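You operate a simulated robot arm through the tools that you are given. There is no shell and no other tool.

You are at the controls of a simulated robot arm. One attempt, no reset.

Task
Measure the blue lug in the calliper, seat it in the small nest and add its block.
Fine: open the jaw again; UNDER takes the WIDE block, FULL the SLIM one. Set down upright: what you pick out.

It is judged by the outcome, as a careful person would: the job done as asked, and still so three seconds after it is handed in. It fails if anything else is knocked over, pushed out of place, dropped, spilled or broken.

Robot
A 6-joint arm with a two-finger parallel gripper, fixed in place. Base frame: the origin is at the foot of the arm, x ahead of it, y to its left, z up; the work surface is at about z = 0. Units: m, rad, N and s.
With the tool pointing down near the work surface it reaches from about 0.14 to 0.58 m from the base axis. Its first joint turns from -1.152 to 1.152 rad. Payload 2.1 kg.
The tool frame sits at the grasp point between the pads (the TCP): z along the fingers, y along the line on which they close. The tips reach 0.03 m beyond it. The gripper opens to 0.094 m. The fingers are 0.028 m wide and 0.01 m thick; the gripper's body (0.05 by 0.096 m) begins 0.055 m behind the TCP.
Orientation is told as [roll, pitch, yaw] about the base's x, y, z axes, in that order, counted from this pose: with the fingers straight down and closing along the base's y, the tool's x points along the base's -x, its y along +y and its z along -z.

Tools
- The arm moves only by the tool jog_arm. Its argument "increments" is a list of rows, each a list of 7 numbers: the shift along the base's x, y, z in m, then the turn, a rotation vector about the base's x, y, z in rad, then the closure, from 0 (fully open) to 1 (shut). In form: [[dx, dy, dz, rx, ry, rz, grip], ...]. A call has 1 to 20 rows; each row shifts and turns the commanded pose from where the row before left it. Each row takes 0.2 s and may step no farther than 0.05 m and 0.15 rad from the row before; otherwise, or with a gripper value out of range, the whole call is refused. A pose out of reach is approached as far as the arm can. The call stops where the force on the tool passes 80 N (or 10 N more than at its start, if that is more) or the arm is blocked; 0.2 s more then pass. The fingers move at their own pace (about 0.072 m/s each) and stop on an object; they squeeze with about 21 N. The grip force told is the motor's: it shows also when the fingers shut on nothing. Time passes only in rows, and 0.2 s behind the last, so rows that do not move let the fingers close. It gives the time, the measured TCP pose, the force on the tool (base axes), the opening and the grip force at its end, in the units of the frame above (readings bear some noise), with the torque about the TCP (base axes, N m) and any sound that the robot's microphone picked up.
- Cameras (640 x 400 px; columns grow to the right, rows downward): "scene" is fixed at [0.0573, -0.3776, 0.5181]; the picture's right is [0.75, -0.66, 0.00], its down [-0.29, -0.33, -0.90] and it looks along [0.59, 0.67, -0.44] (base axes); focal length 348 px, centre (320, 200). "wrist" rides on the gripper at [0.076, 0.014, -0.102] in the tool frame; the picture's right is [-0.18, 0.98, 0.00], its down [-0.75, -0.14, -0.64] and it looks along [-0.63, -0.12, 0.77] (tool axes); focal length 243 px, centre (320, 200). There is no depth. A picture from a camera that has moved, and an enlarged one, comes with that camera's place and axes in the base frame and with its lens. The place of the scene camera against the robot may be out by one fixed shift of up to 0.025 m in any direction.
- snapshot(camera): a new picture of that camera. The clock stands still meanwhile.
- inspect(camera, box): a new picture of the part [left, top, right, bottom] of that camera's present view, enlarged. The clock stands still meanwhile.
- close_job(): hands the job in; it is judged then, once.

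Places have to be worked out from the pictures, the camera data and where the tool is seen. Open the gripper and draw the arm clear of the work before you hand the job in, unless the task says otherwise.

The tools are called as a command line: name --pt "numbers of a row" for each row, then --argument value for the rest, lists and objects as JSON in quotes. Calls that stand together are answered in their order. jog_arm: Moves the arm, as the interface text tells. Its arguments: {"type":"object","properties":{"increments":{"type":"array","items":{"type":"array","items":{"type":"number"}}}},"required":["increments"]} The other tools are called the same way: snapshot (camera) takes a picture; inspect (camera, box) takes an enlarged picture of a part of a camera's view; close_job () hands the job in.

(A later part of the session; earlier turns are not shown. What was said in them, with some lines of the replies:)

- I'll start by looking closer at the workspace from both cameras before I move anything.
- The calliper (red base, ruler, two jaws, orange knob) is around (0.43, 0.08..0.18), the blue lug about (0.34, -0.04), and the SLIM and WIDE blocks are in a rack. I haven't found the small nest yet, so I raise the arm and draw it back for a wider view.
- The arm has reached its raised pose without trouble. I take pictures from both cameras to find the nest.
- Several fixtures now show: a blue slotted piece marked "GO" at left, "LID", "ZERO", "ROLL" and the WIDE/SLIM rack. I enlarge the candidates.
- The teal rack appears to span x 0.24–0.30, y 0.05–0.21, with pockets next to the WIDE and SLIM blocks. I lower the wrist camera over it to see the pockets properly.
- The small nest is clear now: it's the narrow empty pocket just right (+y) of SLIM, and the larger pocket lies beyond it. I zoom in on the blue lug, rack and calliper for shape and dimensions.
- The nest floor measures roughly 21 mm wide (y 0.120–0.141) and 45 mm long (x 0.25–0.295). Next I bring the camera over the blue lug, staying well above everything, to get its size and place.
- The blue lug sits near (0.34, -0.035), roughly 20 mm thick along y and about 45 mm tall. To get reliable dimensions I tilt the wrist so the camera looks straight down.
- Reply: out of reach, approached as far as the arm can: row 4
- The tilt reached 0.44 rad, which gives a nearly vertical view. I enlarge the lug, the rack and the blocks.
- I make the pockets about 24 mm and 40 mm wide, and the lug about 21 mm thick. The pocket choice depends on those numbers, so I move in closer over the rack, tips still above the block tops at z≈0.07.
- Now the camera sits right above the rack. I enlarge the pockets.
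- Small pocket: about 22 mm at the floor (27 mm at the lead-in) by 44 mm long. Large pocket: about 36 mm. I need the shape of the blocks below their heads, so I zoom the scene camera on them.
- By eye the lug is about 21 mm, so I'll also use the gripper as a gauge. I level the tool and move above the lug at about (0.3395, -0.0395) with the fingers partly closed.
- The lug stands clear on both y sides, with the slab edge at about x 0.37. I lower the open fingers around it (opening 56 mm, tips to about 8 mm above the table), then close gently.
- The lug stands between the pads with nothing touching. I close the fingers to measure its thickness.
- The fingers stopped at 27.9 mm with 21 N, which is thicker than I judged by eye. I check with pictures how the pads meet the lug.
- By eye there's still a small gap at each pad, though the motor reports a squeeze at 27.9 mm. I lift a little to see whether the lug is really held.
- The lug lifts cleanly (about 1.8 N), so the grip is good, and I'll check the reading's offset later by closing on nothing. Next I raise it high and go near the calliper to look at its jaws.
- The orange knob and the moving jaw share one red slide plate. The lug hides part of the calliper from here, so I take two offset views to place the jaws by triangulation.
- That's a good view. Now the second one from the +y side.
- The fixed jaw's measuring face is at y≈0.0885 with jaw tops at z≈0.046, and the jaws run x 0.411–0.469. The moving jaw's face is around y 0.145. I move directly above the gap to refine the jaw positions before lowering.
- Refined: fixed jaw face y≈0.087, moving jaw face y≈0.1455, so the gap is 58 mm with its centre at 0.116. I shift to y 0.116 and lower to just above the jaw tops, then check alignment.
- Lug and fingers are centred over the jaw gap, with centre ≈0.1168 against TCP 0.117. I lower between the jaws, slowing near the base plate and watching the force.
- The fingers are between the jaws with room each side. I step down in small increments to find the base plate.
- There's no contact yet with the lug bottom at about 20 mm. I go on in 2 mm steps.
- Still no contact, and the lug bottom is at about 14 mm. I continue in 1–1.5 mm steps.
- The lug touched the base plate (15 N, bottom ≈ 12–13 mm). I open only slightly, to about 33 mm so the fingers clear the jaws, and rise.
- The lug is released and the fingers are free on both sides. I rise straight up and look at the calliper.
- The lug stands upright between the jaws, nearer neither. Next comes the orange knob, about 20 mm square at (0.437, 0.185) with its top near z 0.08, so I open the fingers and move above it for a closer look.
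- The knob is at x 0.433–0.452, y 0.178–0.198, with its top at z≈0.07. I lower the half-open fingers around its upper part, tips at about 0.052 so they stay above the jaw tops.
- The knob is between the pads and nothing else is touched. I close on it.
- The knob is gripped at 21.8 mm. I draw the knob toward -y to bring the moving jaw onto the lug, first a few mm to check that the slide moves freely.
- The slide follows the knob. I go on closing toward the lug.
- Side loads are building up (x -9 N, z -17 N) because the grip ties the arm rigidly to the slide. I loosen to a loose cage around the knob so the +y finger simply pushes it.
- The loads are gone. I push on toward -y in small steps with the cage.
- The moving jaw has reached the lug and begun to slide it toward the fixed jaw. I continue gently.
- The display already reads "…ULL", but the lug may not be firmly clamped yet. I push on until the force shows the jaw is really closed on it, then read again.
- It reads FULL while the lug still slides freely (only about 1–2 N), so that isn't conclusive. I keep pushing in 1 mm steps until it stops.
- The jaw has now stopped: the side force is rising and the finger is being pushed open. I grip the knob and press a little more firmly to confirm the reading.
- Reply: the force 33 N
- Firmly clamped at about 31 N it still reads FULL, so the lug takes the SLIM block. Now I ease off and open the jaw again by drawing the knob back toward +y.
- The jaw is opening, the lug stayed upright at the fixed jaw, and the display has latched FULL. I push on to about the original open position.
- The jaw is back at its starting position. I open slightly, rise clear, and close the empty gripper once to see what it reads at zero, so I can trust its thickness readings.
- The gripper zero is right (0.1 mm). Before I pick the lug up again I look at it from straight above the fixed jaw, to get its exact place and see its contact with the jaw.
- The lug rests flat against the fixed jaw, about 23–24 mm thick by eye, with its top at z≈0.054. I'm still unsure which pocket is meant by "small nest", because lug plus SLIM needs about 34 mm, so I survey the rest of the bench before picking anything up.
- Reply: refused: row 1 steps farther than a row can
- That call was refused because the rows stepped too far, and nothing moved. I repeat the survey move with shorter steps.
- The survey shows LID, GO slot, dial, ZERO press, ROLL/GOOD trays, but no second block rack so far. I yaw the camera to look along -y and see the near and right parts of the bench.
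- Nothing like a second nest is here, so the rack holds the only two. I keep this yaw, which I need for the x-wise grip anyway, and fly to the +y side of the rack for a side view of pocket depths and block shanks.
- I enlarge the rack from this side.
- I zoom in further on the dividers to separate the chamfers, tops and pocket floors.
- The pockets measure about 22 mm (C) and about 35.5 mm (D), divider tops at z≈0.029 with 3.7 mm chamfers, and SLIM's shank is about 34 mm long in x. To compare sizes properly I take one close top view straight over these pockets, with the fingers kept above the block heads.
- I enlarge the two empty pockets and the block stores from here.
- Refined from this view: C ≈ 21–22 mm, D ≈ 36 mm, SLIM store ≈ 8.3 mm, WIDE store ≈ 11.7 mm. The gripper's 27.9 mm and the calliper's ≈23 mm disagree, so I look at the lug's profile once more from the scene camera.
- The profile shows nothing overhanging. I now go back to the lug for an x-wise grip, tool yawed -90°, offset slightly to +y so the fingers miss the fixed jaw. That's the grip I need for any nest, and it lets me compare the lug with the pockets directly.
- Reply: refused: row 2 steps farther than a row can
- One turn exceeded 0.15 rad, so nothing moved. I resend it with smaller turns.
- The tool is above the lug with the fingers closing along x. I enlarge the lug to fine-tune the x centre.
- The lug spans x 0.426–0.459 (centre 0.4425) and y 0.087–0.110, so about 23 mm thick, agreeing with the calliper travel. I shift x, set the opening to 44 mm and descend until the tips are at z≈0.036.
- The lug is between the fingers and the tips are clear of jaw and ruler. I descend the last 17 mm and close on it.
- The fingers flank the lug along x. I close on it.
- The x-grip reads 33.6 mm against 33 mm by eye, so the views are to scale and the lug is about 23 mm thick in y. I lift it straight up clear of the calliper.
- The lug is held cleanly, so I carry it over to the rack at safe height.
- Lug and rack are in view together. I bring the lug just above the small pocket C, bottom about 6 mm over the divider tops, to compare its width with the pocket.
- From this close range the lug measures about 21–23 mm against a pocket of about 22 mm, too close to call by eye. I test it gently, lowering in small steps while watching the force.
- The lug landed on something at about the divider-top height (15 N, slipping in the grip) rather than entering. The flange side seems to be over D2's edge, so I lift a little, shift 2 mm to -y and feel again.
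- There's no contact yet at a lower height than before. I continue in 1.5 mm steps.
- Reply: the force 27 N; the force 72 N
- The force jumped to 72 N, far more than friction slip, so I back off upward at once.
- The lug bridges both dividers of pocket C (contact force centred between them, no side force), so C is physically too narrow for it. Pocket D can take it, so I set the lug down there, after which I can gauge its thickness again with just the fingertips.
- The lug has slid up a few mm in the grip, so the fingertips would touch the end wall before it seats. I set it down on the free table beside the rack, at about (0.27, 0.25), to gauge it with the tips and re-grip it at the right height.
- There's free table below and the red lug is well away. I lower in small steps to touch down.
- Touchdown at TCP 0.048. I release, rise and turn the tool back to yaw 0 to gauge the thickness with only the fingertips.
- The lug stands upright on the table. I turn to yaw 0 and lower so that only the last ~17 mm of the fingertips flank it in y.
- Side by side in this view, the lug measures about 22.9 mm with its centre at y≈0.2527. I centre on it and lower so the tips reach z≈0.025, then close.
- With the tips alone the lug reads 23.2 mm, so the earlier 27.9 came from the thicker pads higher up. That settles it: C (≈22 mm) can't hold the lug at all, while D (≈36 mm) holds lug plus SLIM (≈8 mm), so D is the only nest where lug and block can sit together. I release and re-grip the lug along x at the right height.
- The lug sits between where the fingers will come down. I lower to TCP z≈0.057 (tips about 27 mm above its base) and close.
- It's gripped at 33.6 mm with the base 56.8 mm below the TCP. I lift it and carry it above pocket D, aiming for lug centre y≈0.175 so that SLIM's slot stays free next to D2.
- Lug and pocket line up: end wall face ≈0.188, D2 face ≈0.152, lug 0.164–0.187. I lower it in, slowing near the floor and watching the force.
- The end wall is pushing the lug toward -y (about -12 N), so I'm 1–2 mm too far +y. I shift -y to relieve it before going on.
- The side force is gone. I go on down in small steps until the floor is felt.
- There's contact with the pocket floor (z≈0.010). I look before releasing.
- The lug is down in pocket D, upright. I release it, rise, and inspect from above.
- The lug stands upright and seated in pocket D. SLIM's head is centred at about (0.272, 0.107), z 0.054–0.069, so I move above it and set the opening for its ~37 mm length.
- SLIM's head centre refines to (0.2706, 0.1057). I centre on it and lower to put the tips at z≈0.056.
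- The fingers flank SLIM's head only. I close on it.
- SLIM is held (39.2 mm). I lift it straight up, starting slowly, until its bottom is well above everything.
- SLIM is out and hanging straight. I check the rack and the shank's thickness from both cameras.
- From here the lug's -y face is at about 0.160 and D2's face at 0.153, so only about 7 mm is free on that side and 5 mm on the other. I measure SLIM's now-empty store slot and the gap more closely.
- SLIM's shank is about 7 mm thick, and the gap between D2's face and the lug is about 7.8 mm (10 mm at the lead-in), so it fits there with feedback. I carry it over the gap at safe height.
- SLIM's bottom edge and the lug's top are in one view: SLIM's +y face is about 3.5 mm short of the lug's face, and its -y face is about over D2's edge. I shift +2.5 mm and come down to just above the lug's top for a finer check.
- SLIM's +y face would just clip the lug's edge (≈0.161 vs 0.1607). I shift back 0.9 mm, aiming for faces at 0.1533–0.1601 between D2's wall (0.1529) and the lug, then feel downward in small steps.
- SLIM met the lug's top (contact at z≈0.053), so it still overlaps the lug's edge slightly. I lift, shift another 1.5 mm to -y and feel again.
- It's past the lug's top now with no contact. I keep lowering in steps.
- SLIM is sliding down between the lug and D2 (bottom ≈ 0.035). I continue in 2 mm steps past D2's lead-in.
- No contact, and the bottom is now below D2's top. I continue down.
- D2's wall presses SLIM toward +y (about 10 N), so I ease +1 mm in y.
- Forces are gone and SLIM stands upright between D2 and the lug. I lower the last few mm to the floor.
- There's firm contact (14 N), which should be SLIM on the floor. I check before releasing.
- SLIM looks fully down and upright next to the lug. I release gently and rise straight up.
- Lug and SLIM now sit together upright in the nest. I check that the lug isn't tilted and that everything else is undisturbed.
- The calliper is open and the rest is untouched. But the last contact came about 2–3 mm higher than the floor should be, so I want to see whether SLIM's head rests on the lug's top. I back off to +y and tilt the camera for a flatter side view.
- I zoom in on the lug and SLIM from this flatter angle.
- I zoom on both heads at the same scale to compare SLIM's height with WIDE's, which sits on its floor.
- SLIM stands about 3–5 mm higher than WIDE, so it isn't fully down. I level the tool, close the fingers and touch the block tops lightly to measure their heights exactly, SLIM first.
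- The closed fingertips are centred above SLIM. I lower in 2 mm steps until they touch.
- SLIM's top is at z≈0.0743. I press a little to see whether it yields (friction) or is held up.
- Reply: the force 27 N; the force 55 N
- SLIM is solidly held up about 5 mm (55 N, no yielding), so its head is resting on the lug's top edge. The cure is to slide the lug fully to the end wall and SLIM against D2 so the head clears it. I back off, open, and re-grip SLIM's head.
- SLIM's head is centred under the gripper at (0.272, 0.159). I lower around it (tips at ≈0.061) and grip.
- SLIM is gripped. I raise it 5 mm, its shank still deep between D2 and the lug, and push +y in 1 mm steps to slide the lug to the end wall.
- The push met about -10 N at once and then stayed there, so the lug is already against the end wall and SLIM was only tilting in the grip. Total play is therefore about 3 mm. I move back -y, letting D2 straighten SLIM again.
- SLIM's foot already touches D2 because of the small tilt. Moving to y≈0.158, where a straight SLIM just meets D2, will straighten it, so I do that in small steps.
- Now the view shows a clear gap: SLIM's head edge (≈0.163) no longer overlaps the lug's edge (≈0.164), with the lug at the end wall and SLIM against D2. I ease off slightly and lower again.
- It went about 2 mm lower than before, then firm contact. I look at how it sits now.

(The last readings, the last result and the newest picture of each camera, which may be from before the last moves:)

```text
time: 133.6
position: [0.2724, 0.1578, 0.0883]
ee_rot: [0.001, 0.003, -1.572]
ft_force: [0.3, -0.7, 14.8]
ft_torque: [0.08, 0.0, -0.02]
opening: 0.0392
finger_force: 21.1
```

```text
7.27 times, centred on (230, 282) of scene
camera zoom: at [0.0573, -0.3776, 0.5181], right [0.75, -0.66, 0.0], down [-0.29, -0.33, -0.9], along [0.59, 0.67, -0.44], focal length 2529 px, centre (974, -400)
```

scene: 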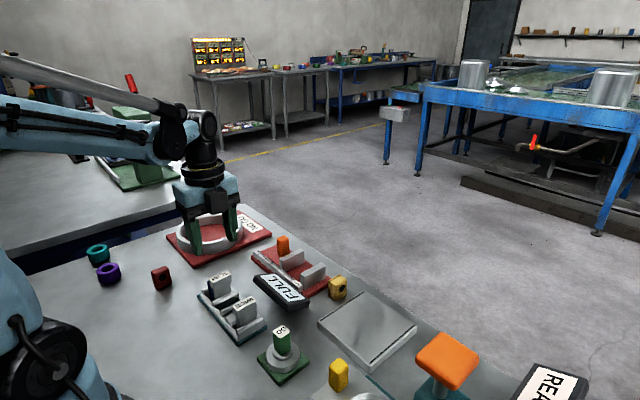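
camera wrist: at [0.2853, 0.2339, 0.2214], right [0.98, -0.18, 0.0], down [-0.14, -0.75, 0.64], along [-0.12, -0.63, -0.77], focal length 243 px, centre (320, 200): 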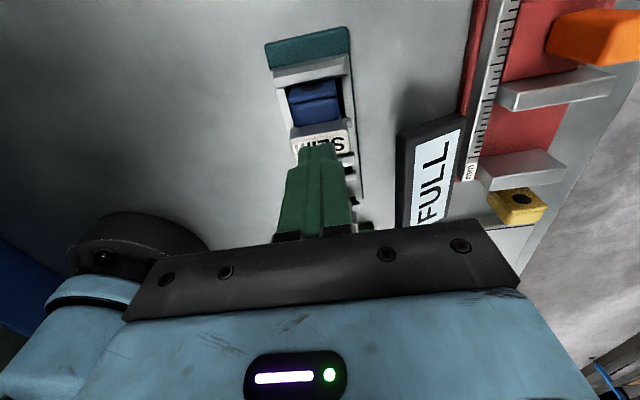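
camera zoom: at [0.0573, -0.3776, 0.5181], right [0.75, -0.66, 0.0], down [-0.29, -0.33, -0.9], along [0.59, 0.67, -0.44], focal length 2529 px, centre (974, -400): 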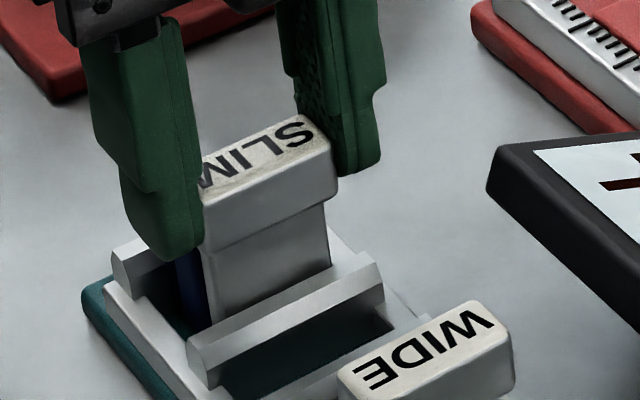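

I release SLIM and use the touch test again: SLIM's top first, then WIDE's for reference.

jog_arm --pt "0 0 0.001 0 0 0 0.6" --pt "0 0 0 0 0 0 0.5" --pt "0 0 0 0 0 0 0.45" --pt "0 0 0.015 0 0 0 0.45" --pt "0 0 0.015 0 0 0 0.6" --pt "0 0 0 0 0 0 1.0" --pt "0 0 0 0 0 0 1.0" --pt "0 0 0 0 0 0 1.0" --pt "0 0 0 0 0 0 1.0"

jog_arm --pt "0 0 -0.01 0 0 0 1.0" --pt "0 0 -0.004 0 0 0 1.0" --pt "0 0 0 0 0 0 1.0"

jog_arm --pt "0 0 -0.0015 0 0 0 1.0" --pt "0 0 0 0 0 0 1.0"

```text
time: 135.6
position: [0.2704, 0.1594, 0.118]
ee_rot: [0.001, 0.001, -1.571]
ft_force: [0.4, -0.6, 0.3]
ft_torque: [0.02, 0.02, 0.01]
opening: 0.0001
finger_force: 20.7
```

```text
time: 136.4
position: [0.271, 0.1568, 0.1047]
ee_rot: [0.001, 0.002, -1.57]
ft_force: [-0.9, 0.2, 1.0]
ft_torque: [0.01, 0.04, 0.0]
opening: 0.0
finger_force: 20.8
```

```text
time: 137.0
position: [0.2711, 0.157, 0.1021]
ee_rot: [-0.001, 0.001, -1.569]
ft_force: [-3.0, -2.4, 31.0]
ft_torque: [0.08, 0.1, 0.04]
opening: 0.0
finger_force: 21.3
```

SLIM's top is still at about 0.0745. I now touch WIDE's top for comparison.

jog_arm --pt "0 0 0.003 0 0 0 1.0" --pt "0 0 0.02 0 0 0 1.0" --pt "0 -0.03 0.01 0 0 0 1.0" --pt "0 -0.03 0 0 0 0 1.0" --pt "0 -0.03 0 0 0 0 1.0" --pt "0 0 -0.02 0 0 0 1.0" --pt "0 0 -0.01 0 0 0 1.0" --pt "0 0 0 0 0 0 1.0"

inspect --camera "wrist" --box '[260, 60, 380, 200]'

inspect --camera "scene" --box '[200, 240, 290, 330]'

```text
time: 138.8
position: [0.272, 0.0684, 0.1049]
ee_rot: [0.0, 0.001, -1.57]
ft_force: [-0.3, -0.4, 0.6]
ft_torque: [0.01, -0.02, 0.01]
opening: 0.0
finger_force: 21.5
```

```text
2.86 times, centred on (320, 130) of wrist
camera zoom: at [0.2856, 0.1441, 0.2083], right [0.98, -0.18, 0.0], down [-0.14, -0.75, 0.64], along [-0.12, -0.63, -0.77], focal length 693 px, centre (320, 400)
```

zoom: 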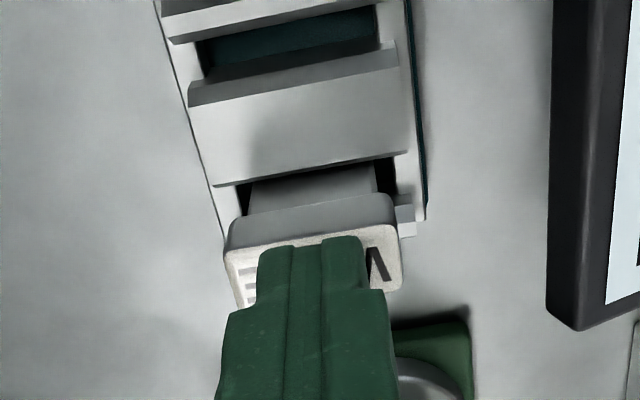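

```text
4.44 times, centred on (245, 285) of scene
camera zoom: at [0.0573, -0.3776, 0.5181], right [0.75, -0.66, 0.0], down [-0.29, -0.33, -0.9], along [0.59, 0.67, -0.44], focal length 1546 px, centre (653, -178)
```

zoom: 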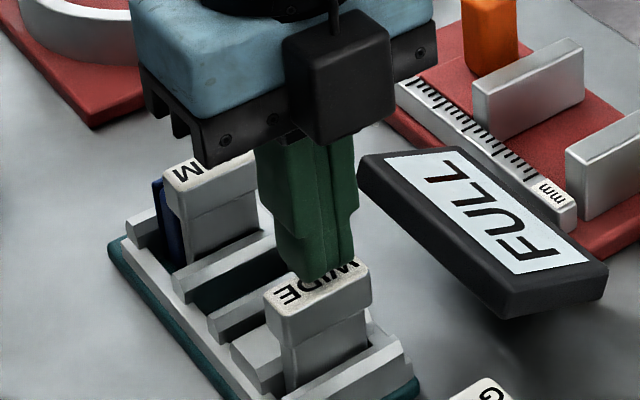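

The tips are over WIDE's head. I lower gently to contact.

jog_arm --pt "0 0 -0.0015 0 0 0 1.0" --pt "0 0 0 0 0 0 1.0"

jog_arm --pt "0 0 -0.0015 0 0 0 1.0" --pt "0 0 0 0 0 0 1.0"

jog_arm --pt "0 0 -0.001 0 0 0 1.0" --pt "0 0 0 0 0 0 1.0"

```text
time: 139.4
position: [0.2723, 0.0679, 0.1042]
ee_rot: [0.0, 0.002, -1.571]
ft_force: [-0.3, -0.9, 0.7]
ft_torque: [0.0, 0.02, 0.01]
opening: 0.0002
finger_force: 20.8
```

```text
time: 140.0
position: [0.2718, 0.0681, 0.103]
ee_rot: [0.001, 0.002, -1.571]
ft_force: [-0.4, -1.3, -0.5]
ft_torque: [0.01, 0.0, -0.03]
opening: 0.0003
finger_force: 21.0
```

```text
time: 140.6
position: [0.2708, 0.0679, 0.1014]
ee_rot: [0.0, 0.001, -1.571]
ft_force: [0.2, -0.4, 0.8]
ft_torque: [0.01, 0.0, 0.0]
opening: 0.0
finger_force: 21.3
```

There's still no contact below SLIM's level. I continue.

jog_arm --pt "0 0 -0.001 0 0 0 1.0" --pt "0 0 0 0 0 0 1.0"

jog_arm --pt "0 0 -0.001 0 0 0 1.0" --pt "0 0 0 0 0 0 1.0"

jog_arm --pt "0 0 -0.001 0 0 0 1.0" --pt "0 0 0 0 0 0 1.0"

```text
time: 141.2
position: [0.2723, 0.068, 0.1003]
ee_rot: [0.001, 0.003, -1.57]
ft_force: [-0.6, 0.6, 0.6]
ft_torque: [0.02, 0.01, 0.01]
opening: 0.0
finger_force: 20.5
```

```text
time: 141.8
position: [0.2709, 0.0678, 0.1001]
ee_rot: [-0.001, 0.001, -1.571]
ft_force: [-1.5, -0.4, 15.8]
ft_torque: [-0.01, 0.01, 0.03]
opening: 0.0
finger_force: 21.1
```

```text
time: 142.4
position: [0.2725, 0.0692, 0.0995]
ee_rot: [-0.003, 0.001, -1.571]
ft_force: [-4.5, -1.5, 63.7]
ft_torque: [-0.15, 0.13, -0.02]
opening: 0.0003
finger_force: 20.9
```

WIDE's top touches at 0.0712, SLIM's at 0.0750, so SLIM is up 3.8 mm. I also touch the lug's top, clear of SLIM's head, to see exactly how they relate.

jog_arm --pt "0 0 0.004 0 0 0 1.0" --pt "0 0 0.03 0 0 0 1.0" --pt "0 0.04 0 0 0 0 1.0" --pt "0 0.04 0 0 0 0 1.0" --pt "-0.001 0.034 0 0 0 0 1.0" --pt "0 0 -0.02 0 0 0 1.0" --pt "0 0 -0.015 0 0 0 1.0" --pt "0 0 0 0 0 0 1.0"

inspect --camera "wrist" --box '[260, 60, 380, 200]'

inspect --camera "scene" --box '[190, 230, 280, 320]'

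```text
time: 144.2
position: [0.271, 0.1823, 0.0981]
ee_rot: [0.001, 0.003, -1.572]
ft_force: [-0.3, 0.1, 0.1]
ft_torque: [0.0, 0.01, 0.03]
opening: 0.0002
finger_force: 21.1
```

```text
2.86 times, centred on (320, 130) of wrist
camera zoom: at [0.2845, 0.2583, 0.1997], right [0.98, -0.18, 0.0], down [-0.14, -0.75, 0.64], along [-0.12, -0.63, -0.77], focal length 693 px, centre (320, 400)
```

zoom: 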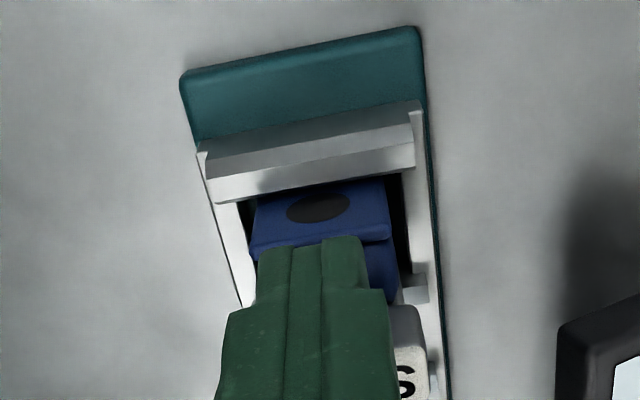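

```text
4.44 times, centred on (235, 275) of scene
camera zoom: at [0.0573, -0.3776, 0.5181], right [0.75, -0.66, 0.0], down [-0.29, -0.33, -0.9], along [0.59, 0.67, -0.44], focal length 1546 px, centre (698, -133)
```

zoom: 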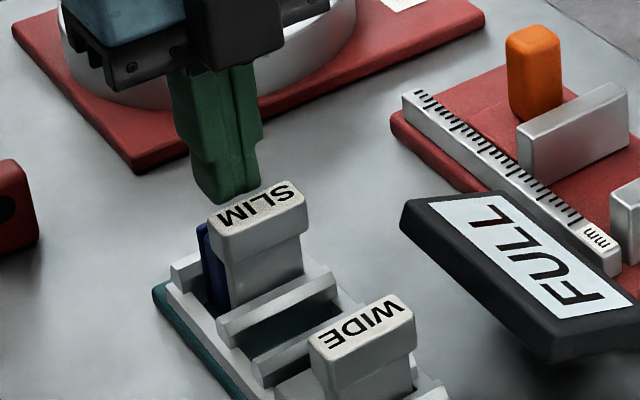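

The tips are over the lug only, with SLIM's head clear by about 2 mm. I lower gently to touch the lug.

jog_arm --pt "0 0.0005 -0.004 0 0 0 1.0" --pt "0 0 -0.003 0 0 0 1.0" --pt "0 0 0 0 0 0 1.0"

jog_arm --pt "0 0 -0.0015 0 0 0 1.0" --pt "0 0 0 0 0 0 1.0"

jog_arm --pt "0 0 -0.0015 0 0 0 1.0" --pt "0 0 0 0 0 0 1.0"

jog_arm --pt "0 0 -0.0015 0 0 0 1.0" --pt "0 0 0 0 0 0 1.0"

```text
time: 145.0
position: [0.2705, 0.1821, 0.0902]
ee_rot: [0.0, 0.003, -1.57]
ft_force: [0.1, -0.4, -0.1]
ft_torque: [0.04, 0.01, 0.02]
opening: 0.0
finger_force: 20.7
```

```text
time: 145.6
position: [0.2701, 0.1822, 0.0894]
ee_rot: [-0.001, 0.001, -1.571]
ft_force: [0.0, 0.7, -0.4]
ft_torque: [0.02, 0.0, -0.02]
opening: 0.0
finger_force: 21.2
```

```text
time: 146.2
position: [0.2701, 0.183, 0.0882]
ee_rot: [-0.001, 0.003, -1.57]
ft_force: [0.7, 0.1, 0.1]
ft_torque: [0.01, 0.0, 0.04]
opening: 0.0001
finger_force: 21.6
```

```text
time: 146.8
position: [0.2713, 0.1834, 0.0863]
ee_rot: [0.001, 0.001, -1.571]
ft_force: [0.6, 1.4, -0.4]
ft_torque: [0.01, 0.02, 0.0]
opening: 0.0
finger_force: 20.6
```

No contact yet (tips ≈0.057). I continue down in 1 mm steps.

jog_arm --pt "0 0 -0.001 0 0 0 1.0" --pt "0 0 0 0 0 0 1.0"

jog_arm --pt "0 0 -0.001 0 0 0 1.0" --pt "0 0 0 0 0 0 1.0"

jog_arm --pt "0 0 -0.001 0 0 0 1.0" --pt "0 0 0 0 0 0 1.0"

```text
time: 147.4
position: [0.2711, 0.1833, 0.084]
ee_rot: [0.001, 0.002, -1.57]
ft_force: [0.7, -0.5, 0.0]
ft_torque: [0.01, -0.02, 0.0]
opening: 0.0003
finger_force: 20.9
```

```text
time: 148.0
position: [0.2714, 0.1823, 0.0837]
ee_rot: [0.0, 0.003, -1.57]
ft_force: [-0.1, 1.1, -0.4]
ft_torque: [-0.01, 0.02, -0.01]
opening: 0.0001
finger_force: 21.1
```

```text
time: 148.6
position: [0.271, 0.1821, 0.0833]
ee_rot: [-0.003, 0.001, -1.57]
ft_force: [-3.4, -0.5, 49.4]
ft_torque: [-0.19, 0.15, -0.02]
opening: 0.0
finger_force: 21.1
```

The lug's top is at ≈0.0553 and SLIM's shank is shorter than the lug is tall, so the head must sit beside the lug's edge, not over it. That just works if the lug is hard against the end wall and SLIM hard against D2. First I raise and open, then grip the lug's outer part to push it to the wall.

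jog_arm --pt "0 0 0.003 0 0 0 1.0" --pt "0 0 0.02 0 0 0 0.8" --pt "0 0 0.01 0 0 0 0.5" --pt "0 0 0 0 0 0 0.5" --pt "0 0 0 0 0 0 0.5"

snapshot --camera "wrist"

inspect --camera "wrist" --box '[260, 60, 380, 180]'

```text
time: 149.8
position: [0.2715, 0.1823, 0.1151]
ee_rot: [-0.002, 0.003, -1.571]
ft_force: [-0.1, 0.5, 0.1]
ft_torque: [0.0, -0.01, 0.0]
opening: 0.047
finger_force: 0.1
```

```text
taken
camera wrist: at [0.2849, 0.2586, 0.2191], right [0.98, -0.18, 0.0], down [-0.14, -0.75, 0.64], along [-0.12, -0.63, -0.77], focal length 243 px, centre (320, 200)
```

wrist: 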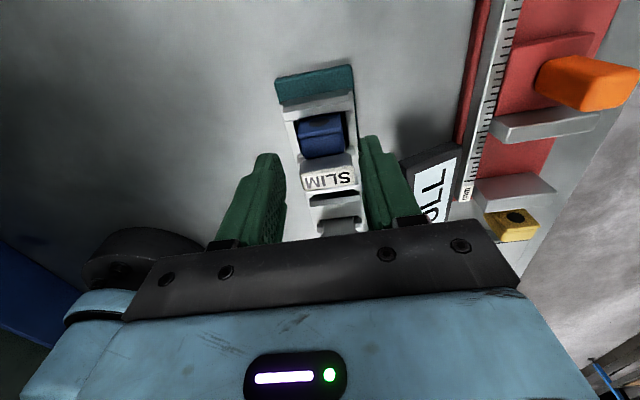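

```text
3.33 times, centred on (320, 120) of wrist
camera zoom: at [0.2849, 0.2586, 0.2191], right [0.98, -0.18, 0.0], down [-0.14, -0.75, 0.64], along [-0.12, -0.63, -0.77], focal length 809 px, centre (320, 467)
```

zoom: 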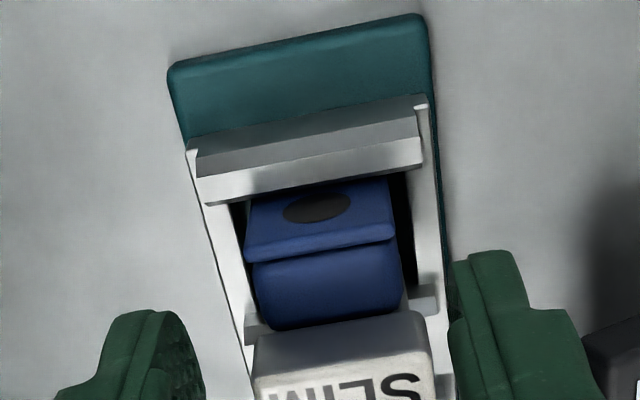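

By this view the lug may still be 2–3 mm short of the end wall. I grip its outer part, fingers kept at y>0.171 so they clear SLIM's head, tips above the end wall.

jog_arm --pt "-0.0005 0.003 0 0 0 0 0.5" --pt "0 0 -0.02 0 0 0 0.5" --pt "0 0 -0.015 0 0 0 0.5" --pt "0 0 -0.01 0 0 0 0.5" --pt "0 0 0 0 0 0 0.5"

inspect --camera "wrist" --box '[250, 80, 390, 200]'

inspect --camera "scene" --box '[190, 240, 270, 320]'

```text
time: 151.0
position: [0.27, 0.1847, 0.0717]
ee_rot: [-0.001, 0.002, -1.57]
ft_force: [0.2, 0.0, 0.3]
ft_torque: [0.0, 0.0, 0.03]
opening: 0.047
finger_force: 0.1
```

```text
3.33 times, centred on (320, 140) of wrist
camera zoom: at [0.2839, 0.2614, 0.1736], right [0.98, -0.18, 0.0], down [-0.14, -0.75, 0.64], along [-0.12, -0.63, -0.77], focal length 809 px, centre (320, 400)
```

zoom: 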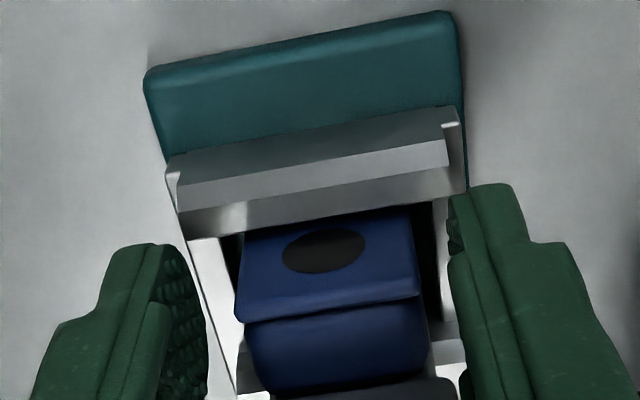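

```text
5.00 times, centred on (230, 280) of scene
camera zoom: at [0.0573, -0.3776, 0.5181], right [0.75, -0.66, 0.0], down [-0.29, -0.33, -0.9], along [0.59, 0.67, -0.44], focal length 1739 px, centre (770, -200)
```

zoom: 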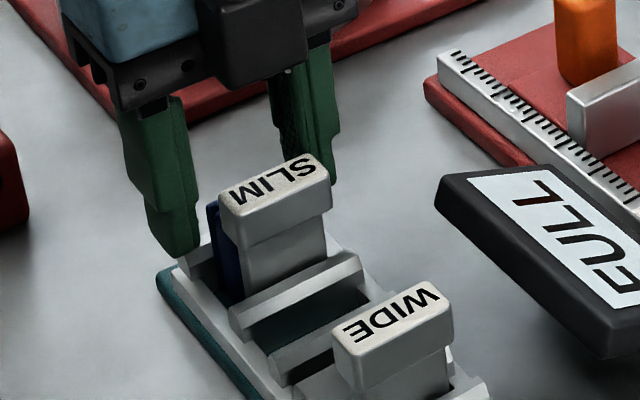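

The fingers flank the lug only. I grip it lightly and push toward the end wall in 1 mm steps.

jog_arm --pt "0 0 -0.002 0 0 0 0.6" --pt "0 0 0 0 0 0 0.68" --pt "0 0 0 0 0 0 0.8" --pt "0 0 0 0 0 0 0.8"

jog_arm --pt "0 0.001 0 0 0 0 0.8" --pt "0 0 0 0 0 0 0.8"

jog_arm --pt "0 0.001 0 0 0 0 0.8" --pt "0 0 0 0 0 0 0.8"

jog_arm --pt "0 0.001 0 0 0 0 0.8" --pt "0 0 0 0 0 0 0.8"

```text
time: 152.0
position: [0.2701, 0.1846, 0.0693]
ee_rot: [-0.001, 0.001, -1.57]
ft_force: [1.3, 0.2, 10.2]
ft_torque: [-0.1, -0.03, 0.01]
opening: 0.0333
finger_force: 21.5
```

```text
time: 152.6
position: [0.2695, 0.1859, 0.0693]
ee_rot: [-0.002, 0.0, -1.571]
ft_force: [-0.5, -5.3, 14.2]
ft_torque: [-0.41, 0.01, -0.03]
opening: 0.0338
finger_force: 21.1
```

```text
time: 153.2
position: [0.2705, 0.1856, 0.0694]
ee_rot: [0.0, -0.002, -1.572]
ft_force: [0.1, -13.9, 4.1]
ft_torque: [-0.56, 0.02, -0.03]
opening: 0.0336
finger_force: 21.0
```

```text
time: 153.8
position: [0.2696, 0.1881, 0.0688]
ee_rot: [0.001, 0.0, -1.57]
ft_force: [-1.1, -14.6, -1.5]
ft_torque: [-0.55, 0.04, -0.03]
opening: 0.0336
finger_force: 21.1
```

The resistance came within 1 mm (−14 N), so the lug is now against the end wall. I release it there and rise.

jog_arm --pt "0 -0.001 0 0 0 0 0.8" --pt "0 0 0 0 0 0 0.6" --pt "0 0 0 0 0 0 0.5" --pt "0 0 0.015 0 0 0 0.5" --pt "0 0 0.03 0 0 0 0.43" --pt "0 0 0.02 0 0 0 0.43" --pt "0 0 0 0 0 0 0.43"

inspect --camera "wrist" --box '[260, 60, 380, 180]'

inspect --camera "scene" --box '[190, 250, 270, 330]'

```text
time: 155.4
position: [0.2705, 0.1871, 0.134]
ee_rot: [0.001, 0.002, -1.569]
ft_force: [0.2, -0.2, 0.1]
ft_torque: [-0.01, -0.01, -0.02]
opening: 0.0536
finger_force: 0.0
```

```text
3.33 times, centred on (320, 120) of wrist
camera zoom: at [0.2843, 0.2633, 0.2371], right [0.98, -0.18, 0.0], down [-0.14, -0.75, 0.64], along [-0.12, -0.63, -0.77], focal length 809 px, centre (320, 467)
```

zoom: 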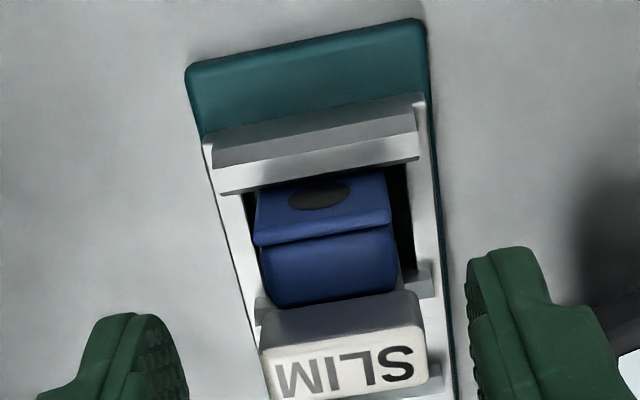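

```text
5.00 times, centred on (230, 290) of scene
camera zoom: at [0.0573, -0.3776, 0.5181], right [0.75, -0.66, 0.0], down [-0.29, -0.33, -0.9], along [0.59, 0.67, -0.44], focal length 1739 px, centre (770, -250)
```

zoom: 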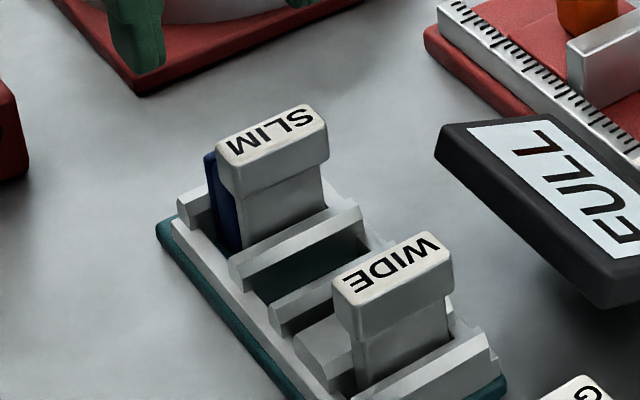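

The lug is at the wall. I return to SLIM, grip its head, lift it slightly off the lug and bring it against D2.

jog_arm --pt "0.001 -0.0145 0 0 0 0 0.43" --pt "0 -0.0135 0 0 0 0 0.43" --pt "0 0 -0.02 0 0 0 0.43" --pt "0 0 -0.015 0 0 0 0.43" --pt "0 0 -0.008 0 0 0 0.43" --pt "0 0 0 0 0 0 0.5" --pt "0 0 0 0 0 0 0.58" --pt "0 0 0 0 0 0 0.7" --pt "0 0 0 0 0 0 0.85" --pt "0 0 0 0 0 0 0.85"

jog_arm --pt "0 0 0.002 0 0 0 0.85" --pt "0 0 0.002 0 0 0 0.85" --pt "0 0 0 0 0 0 0.85"

jog_arm --pt "0 -0.001 0 0 0 0 0.85" --pt "0 0 0 0 0 0 0.85"

jog_arm --pt "0 -0.001 0 0 0 0 0.85" --pt "0 0 0 0 0 0 0.85"

```text
time: 157.6
position: [0.271, 0.161, 0.0913]
ee_rot: [-0.001, 0.002, -1.57]
ft_force: [0.6, -0.1, 0.0]
ft_torque: [-0.01, -0.04, -0.01]
opening: 0.0392
finger_force: 21.0
```

```text
time: 158.4
position: [0.2715, 0.1592, 0.0954]
ee_rot: [0.0, 0.002, -1.571]
ft_force: [-0.2, 0.7, -0.2]
ft_torque: [0.01, -0.04, -0.02]
opening: 0.0392
finger_force: 21.2
```

```text
time: 159.0
position: [0.2706, 0.158, 0.0951]
ee_rot: [0.0, 0.002, -1.57]
ft_force: [0.1, -0.2, 0.0]
ft_torque: [0.0, 0.02, 0.02]
opening: 0.0392
finger_force: 20.4
```

```text
time: 159.6
position: [0.2706, 0.1576, 0.0956]
ee_rot: [-0.001, 0.003, -1.569]
ft_force: [0.7, 3.2, -0.2]
ft_torque: [0.24, 0.0, -0.05]
opening: 0.0391
finger_force: 21.0
```

SLIM just touches D2 (+3 N). Now I lower to see whether it passes the lug's edge this time.

jog_arm --pt "0 0 -0.002 0 0 0 0.85" --pt "0 0 -0.0015 0 0 0 0.85" --pt "0 0 0 0 0 0 0.85"

jog_arm --pt "0 0 -0.0015 0 0 0 0.85" --pt "0 0 0 0 0 0 0.85"

jog_arm --pt "0 0 -0.0015 0 0 0 0.85" --pt "0 0 0 0 0 0 0.85"

```text
time: 160.4
position: [0.2706, 0.1562, 0.092]
ee_rot: [0.002, 0.002, -1.571]
ft_force: [0.2, 9.1, 1.3]
ft_torque: [0.56, -0.01, -0.03]
opening: 0.039
finger_force: 20.7
```

```text
time: 161.0
position: [0.2712, 0.1569, 0.091]
ee_rot: [0.0, 0.001, -1.57]
ft_force: [-0.7, 8.2, 8.8]
ft_torque: [0.54, 0.01, 0.02]
opening: 0.0394
finger_force: 21.0
```

```text
time: 161.6
position: [0.2711, 0.1552, 0.0882]
ee_rot: [-0.001, -0.003, -1.57]
ft_force: [-0.2, -0.8, 13.8]
ft_torque: [0.09, 0.06, 0.04]
opening: 0.0392
finger_force: 21.0
```

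It stops at the same height again, with contact at the head's +y edge: even at the extremes (total play ≈3 mm) the head overhangs the lug by about 1.5 mm. So by its shape SLIM's shank fills the gap and its head bears on the lug. The steadiest way is shank flush against the lug, so I lift 2 mm and bring it over gently.

jog_arm --pt "0 0 0.002 0 0 0 0.85" --pt "0 0.0015 0.001 0 0 0 0.85" --pt "0 0 0 0 0 0 0.85"

jog_arm --pt "0 0.001 0 0 0 0 0.85" --pt "0 0 0 0 0 0 0.85"

jog_arm --pt "0 0.0007 0 0 0 0 0.85" --pt "0 0 0 0 0 0 0.85"

inspect --camera "wrist" --box '[260, 60, 380, 180]'

inspect --camera "scene" --box '[195, 250, 265, 320]'

```text
time: 162.4
position: [0.2712, 0.159, 0.0911]
ee_rot: [0.0, -0.003, -1.572]
ft_force: [0.9, -6.6, -2.6]
ft_torque: [-0.53, -0.06, 0.04]
opening: 0.0391
finger_force: 20.9
```

```text
time: 163.0
position: [0.2705, 0.1588, 0.0913]
ee_rot: [0.001, 0.002, -1.57]
ft_force: [0.6, -9.8, -0.9]
ft_torque: [-0.72, 0.01, 0.04]
opening: 0.0393
finger_force: 21.2
```

```text
time: 163.6
position: [0.271, 0.161, 0.0921]
ee_rot: [-0.001, -0.001, -1.57]
ft_force: [0.2, -10.3, -0.5]
ft_torque: [-0.67, 0.0, 0.0]
opening: 0.0391
finger_force: 21.3
```

```text
3.33 times, centred on (320, 120) of wrist
camera zoom: at [0.2852, 0.2366, 0.1943], right [0.98, -0.18, 0.0], down [-0.14, -0.75, 0.64], along [-0.12, -0.63, -0.77], focal length 809 px, centre (320, 467)
```

zoom: 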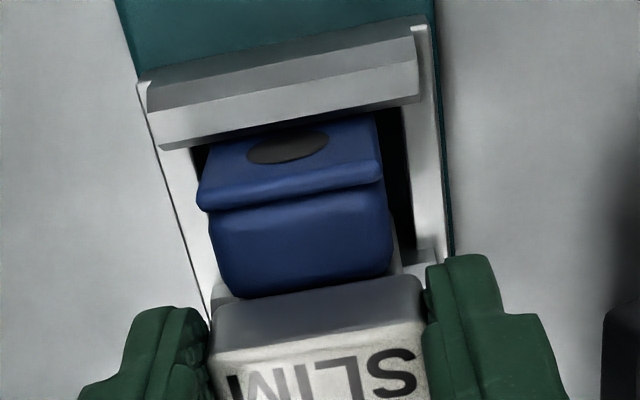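

```text
5.71 times, centred on (230, 285) of scene
camera zoom: at [0.0573, -0.3776, 0.5181], right [0.75, -0.66, 0.0], down [-0.29, -0.33, -0.9], along [0.59, 0.67, -0.44], focal length 1987 px, centre (834, -286)
```

zoom: 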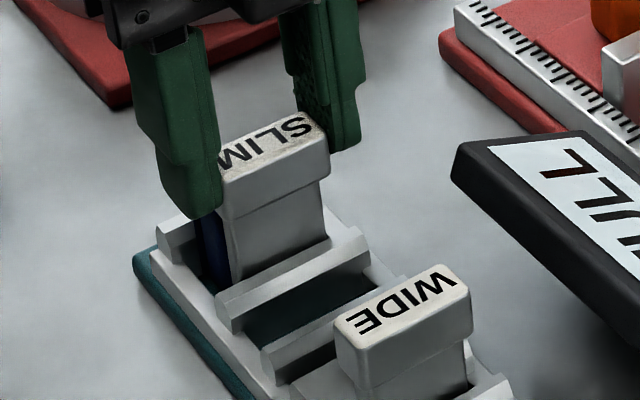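

SLIM meets the lug almost at once: the fit is snug, about 1–2 mm of play. I ease back to the neutral position, lower until it bears, and release.

jog_arm --pt "0 -0.001 0 0 0 0 0.85" --pt "0 -0.0007 0 0 0 0 0.85" --pt "0 0 0 0 0 0 0.85"

jog_arm --pt "0 0 -0.0015 0 0 0 0.85" --pt "0 0 0 0 0 0 0.85"

jog_arm --pt "0 0 -0.001 0 0 0 0.85" --pt "0 0 0 0 0 0 0.85"

```text
time: 164.4
position: [0.2708, 0.1587, 0.0921]
ee_rot: [0.0, 0.001, -1.57]
ft_force: [-0.1, 0.6, -0.7]
ft_torque: [-0.04, -0.02, -0.01]
opening: 0.0391
finger_force: 21.0
```

```text
time: 165.0
position: [0.2704, 0.1599, 0.0902]
ee_rot: [0.001, 0.003, -1.571]
ft_force: [-0.2, 0.2, 0.3]
ft_torque: [0.0, 0.0, 0.02]
opening: 0.0389
finger_force: 21.2
```

```text
time: 165.6
position: [0.2696, 0.1591, 0.0898]
ee_rot: [0.001, 0.002, -1.57]
ft_force: [0.0, -0.5, 4.7]
ft_torque: [0.02, 0.0, 0.0]
opening: 0.039
finger_force: 20.9
```

It bears with no side force. I release, rise and check.

jog_arm --pt "0 0 0 0 0 0 0.7" --pt "0 0 0 0 0 0 0.5" --pt "0 0 0 0 0 0 0.43" --pt "0 0 0.015 0 0 0 0.43" --pt "0 0 0.03 0 0 0 0.3" --pt "0 0 0.04 0 0 0 0.1" --pt "0 0 0 0 0 0 0"

inspect --camera "wrist" --box '[260, 50, 380, 190]'

inspect --camera "scene" --box '[195, 255, 265, 325]'

```text
time: 167.2
position: [0.2697, 0.1598, 0.174]
ee_rot: [0.0, 0.002, -1.571]
ft_force: [-0.6, 0.6, -0.3]
ft_torque: [0.02, -0.01, -0.01]
opening: 0.0942
finger_force: 0.0
```

```text
2.86 times, centred on (320, 120) of wrist
camera zoom: at [0.2854, 0.2349, 0.2768], right [0.98, -0.18, 0.0], down [-0.14, -0.75, 0.64], along [-0.12, -0.63, -0.77], focal length 693 px, centre (320, 429)
```

zoom: 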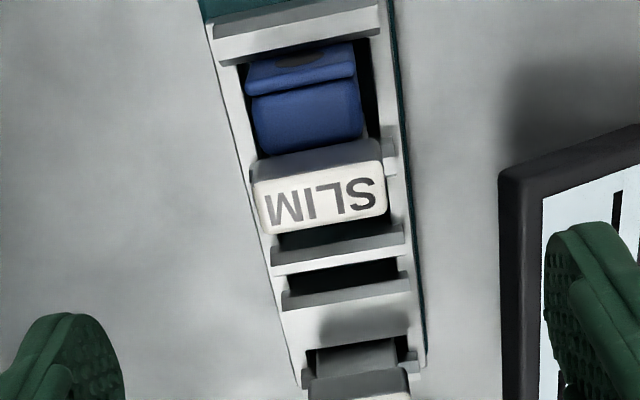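

```text
5.71 times, centred on (230, 290) of scene
camera zoom: at [0.0573, -0.3776, 0.5181], right [0.75, -0.66, 0.0], down [-0.29, -0.33, -0.9], along [0.59, 0.67, -0.44], focal length 1987 px, centre (834, -314)
```

zoom: 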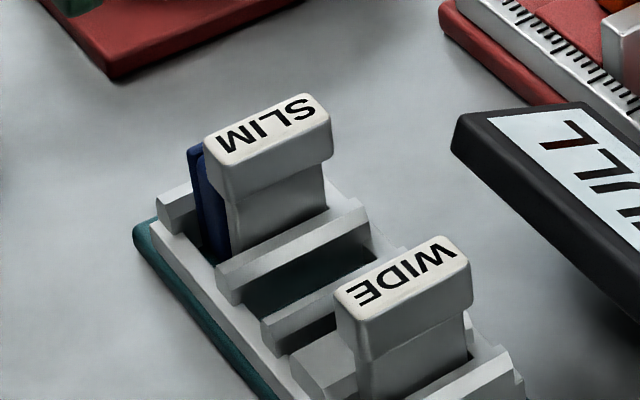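

Lug and SLIM stand upright and snug in the nest, and the calliper jaw is open. I draw the arm up and away with the gripper open, turning back to yaw 0.

jog_arm --pt "0 0 0.04 0 0 0 0" --pt "0 0 0.04 0 0 0 0" --pt "0 -0.01 0.03 0 0 0.14 0" --pt "0.005 -0.015 0 0 0 0.145 0" --pt "0.005 -0.02 0 0 0 0.145 0" --pt "0.005 -0.02 0 0 0 0.145 0" --pt "0.005 -0.02 0 0 0 0.145 0" --pt "0.005 -0.02 0 0 0 0.145 0" --pt "0.005 -0.02 0 0 0 0.145 0" --pt "0.005 -0.02 0 0 0 0.145 0" --pt "0.005 -0.02 0 0 0 0.145 0" --pt "0.005 -0.02 0 0 0 0.145 0" --pt "0 -0.01 0 0 0 0.12 0" --pt "0 0 0 0 0 0 0"

snapshot --camera "scene"

snapshot --camera "wrist"

inspect --camera "scene" --box '[180, 230, 380, 380]'

```text
time: 170.2
position: [0.3165, -0.0365, 0.2851]
ee_rot: [-0.003, 0.0, -0.003]
ft_force: [0.7, 0.0, 0.2]
ft_torque: [0.02, 0.03, 0.01]
opening: 0.0939
finger_force: 0.0
```

```text
taken
```

scene: 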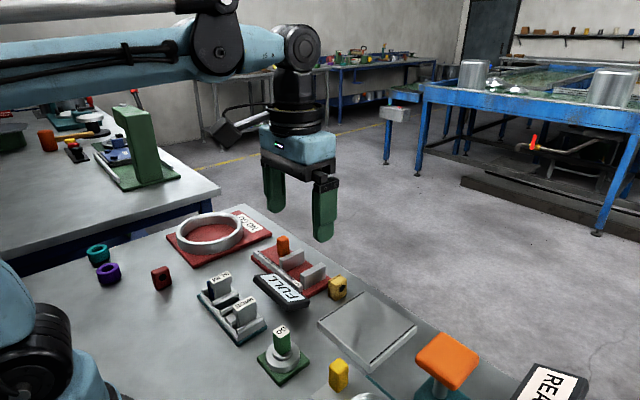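

```text
taken
camera wrist: at [0.2395, -0.0217, 0.387], right [0.19, 0.98, 0.0], down [0.75, -0.14, 0.64], along [0.63, -0.12, -0.77], focal length 243 px, centre (320, 200)
```

wrist: 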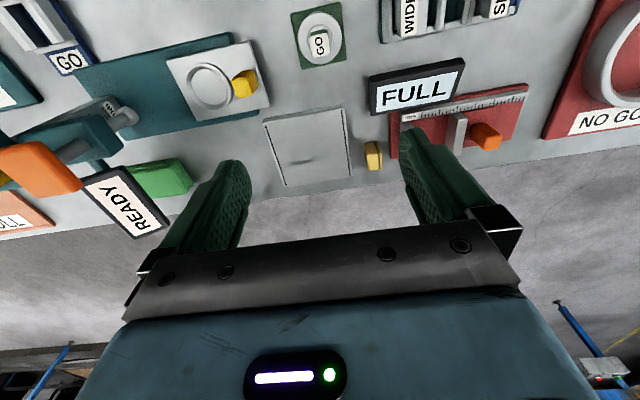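

```text
2.67 times, centred on (280, 305) of scene
camera zoom: at [0.0573, -0.3776, 0.5181], right [0.75, -0.66, 0.0], down [-0.29, -0.33, -0.9], along [0.59, 0.67, -0.44], focal length 927 px, centre (427, -80)
```

zoom: 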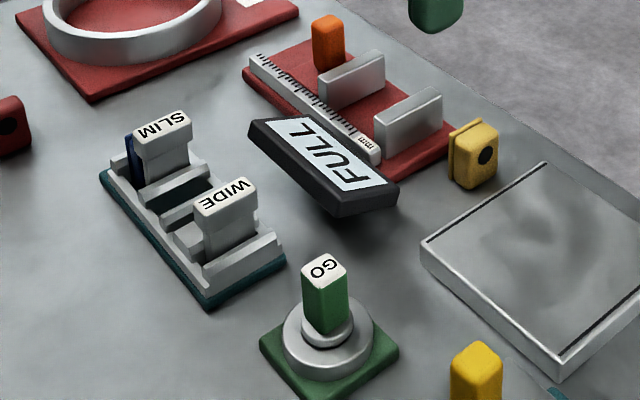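

Everything else is undisturbed. Before handing in I take one straight-down look at the nest, to see how lug and SLIM lie between the walls.

jog_arm --pt "-0.006 0.035 0 0 0.1 0 0" --pt "-0.006 0.035 -0.01 0 0.1 0 0" --pt "-0.006 0.035 -0.02 0 0.1 0 0" --pt "-0.006 0.035 -0.02 0 0.1 0 0" --pt "-0.006 0.035 -0.03 0 0 0 0" --pt "-0.005 0.033 -0.03 0 0 0 0" --pt "0 0 0 0 0 0 0"

snapshot --camera "wrist"

inspect --camera "wrist" --box '[280, 80, 400, 170]'

```text
time: 171.8
position: [0.2812, 0.1729, 0.1745]
ee_rot: [-0.004, 0.402, -0.005]
ft_force: [-0.4, 0.3, 0.0]
ft_torque: [0.02, 0.01, 0.0]
opening: 0.0941
finger_force: 0.1
```

```text
taken
camera wrist: at [0.2511, 0.187, 0.2991], right [0.17, 0.98, -0.07], down [0.94, -0.14, 0.3], along [0.28, -0.12, -0.95], focal length 243 px, centre (320, 200)
```

wrist: 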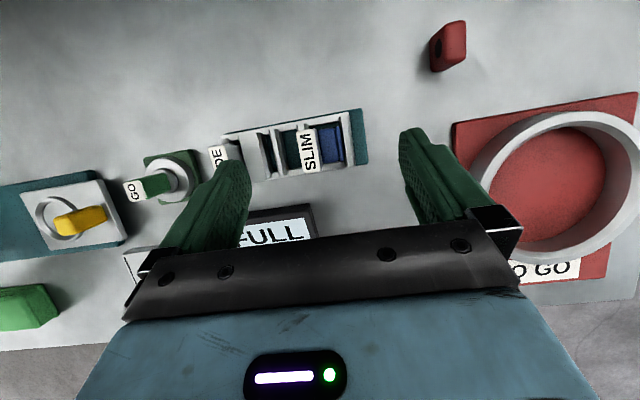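

```text
4.44 times, centred on (340, 125) of wrist
camera zoom: at [0.2511, 0.187, 0.2991], right [0.17, 0.98, -0.07], down [0.94, -0.14, 0.3], along [0.28, -0.12, -0.95], focal length 1078 px, centre (231, 533)
```

zoom: 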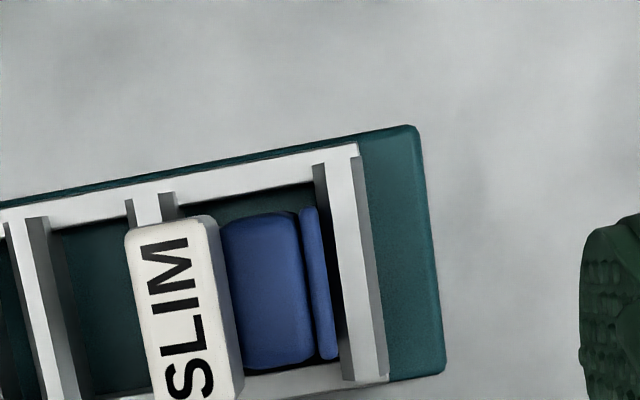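

From straight above, the lug's flange lies at the end wall with SLIM's shank filling the rest beside it; both are square and upright. I withdraw the open gripper well clear of the work.

jog_arm --pt "0 0 0.035 0 -0.1 0 0" --pt "0.005 -0.03 0.035 0 -0.1 0 0" --pt "0.01 -0.035 0.03 0 -0.1 0 0" --pt "0.01 -0.035 0.01 0 -0.1 0 0" --pt "0.01 -0.035 0 0 0 0 0" --pt "0.01 -0.035 0 0 0 0 0" --pt "0.01 -0.035 0 0 0 0 0" --pt "0 0 0 0 0 0 0"

snapshot --camera "scene"

inspect --camera "scene" --box '[180, 240, 350, 360]'

```text
time: 173.6
position: [0.3355, -0.0346, 0.2842]
ee_rot: [-0.002, 0.0, -0.006]
ft_force: [0.1, 0.3, 0.1]
ft_torque: [-0.02, 0.01, -0.03]
opening: 0.094
finger_force: 0.0
```

```text
taken
```

scene: 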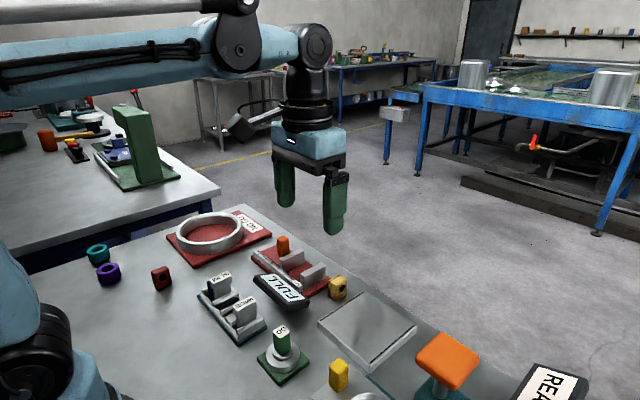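

```text
3.33 times, centred on (265, 300) of scene
camera zoom: at [0.0573, -0.3776, 0.5181], right [0.75, -0.66, 0.0], down [-0.29, -0.33, -0.9], along [0.59, 0.67, -0.44], focal length 1159 px, centre (503, -133)
```

zoom: 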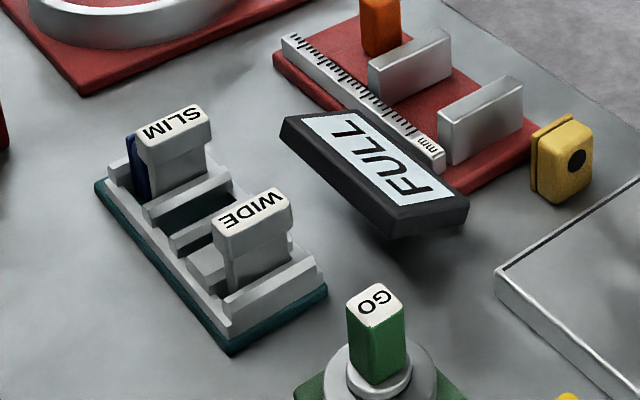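

The final check shows the jaw open, the display at FULL, and the blue lug and SLIM upright together in the nest. WIDE and everything else are untouched, and the arm is clear with the gripper open. I hand the job in.

close_job

```text
The job is handed in.
```

I measured the blue lug and seated it with its block, but two points may not match what you asked for: which nest I used, and how far the block went down. I have handed the job in and don't know the verdict.

- **Measurement:** The calliper read FULL with the lug firmly clamped. I then opened the jaw back to where it started.
- **Nest:** The rack beside the calliper has two empty pockets, about 20 mm and 34 mm wide. The lug is 23.2 mm thick and would not go into the narrower one when I tried it. I seated it in the wider pocket, the only one that holds lug and block together. If you meant the narrower pocket by "small nest", the lug is in the wrong place.
- **Block:** I added SLIM, as FULL calls for. Its shank is between the lug and the pocket wall. Its head overhangs the lug and rests on the lug's top, so SLIM sits about 4 mm above the pocket floor. Moving the lug and SLIM as far apart as the walls allow did not free it.
- **End state:** The lug and SLIM both stand upright. I saw nothing else knocked over or moved, and the arm is clear with the gripper open. While testing the fit I pressed briefly on the lug, SLIM and WIDE, up to about 70 N, and saw no damage.
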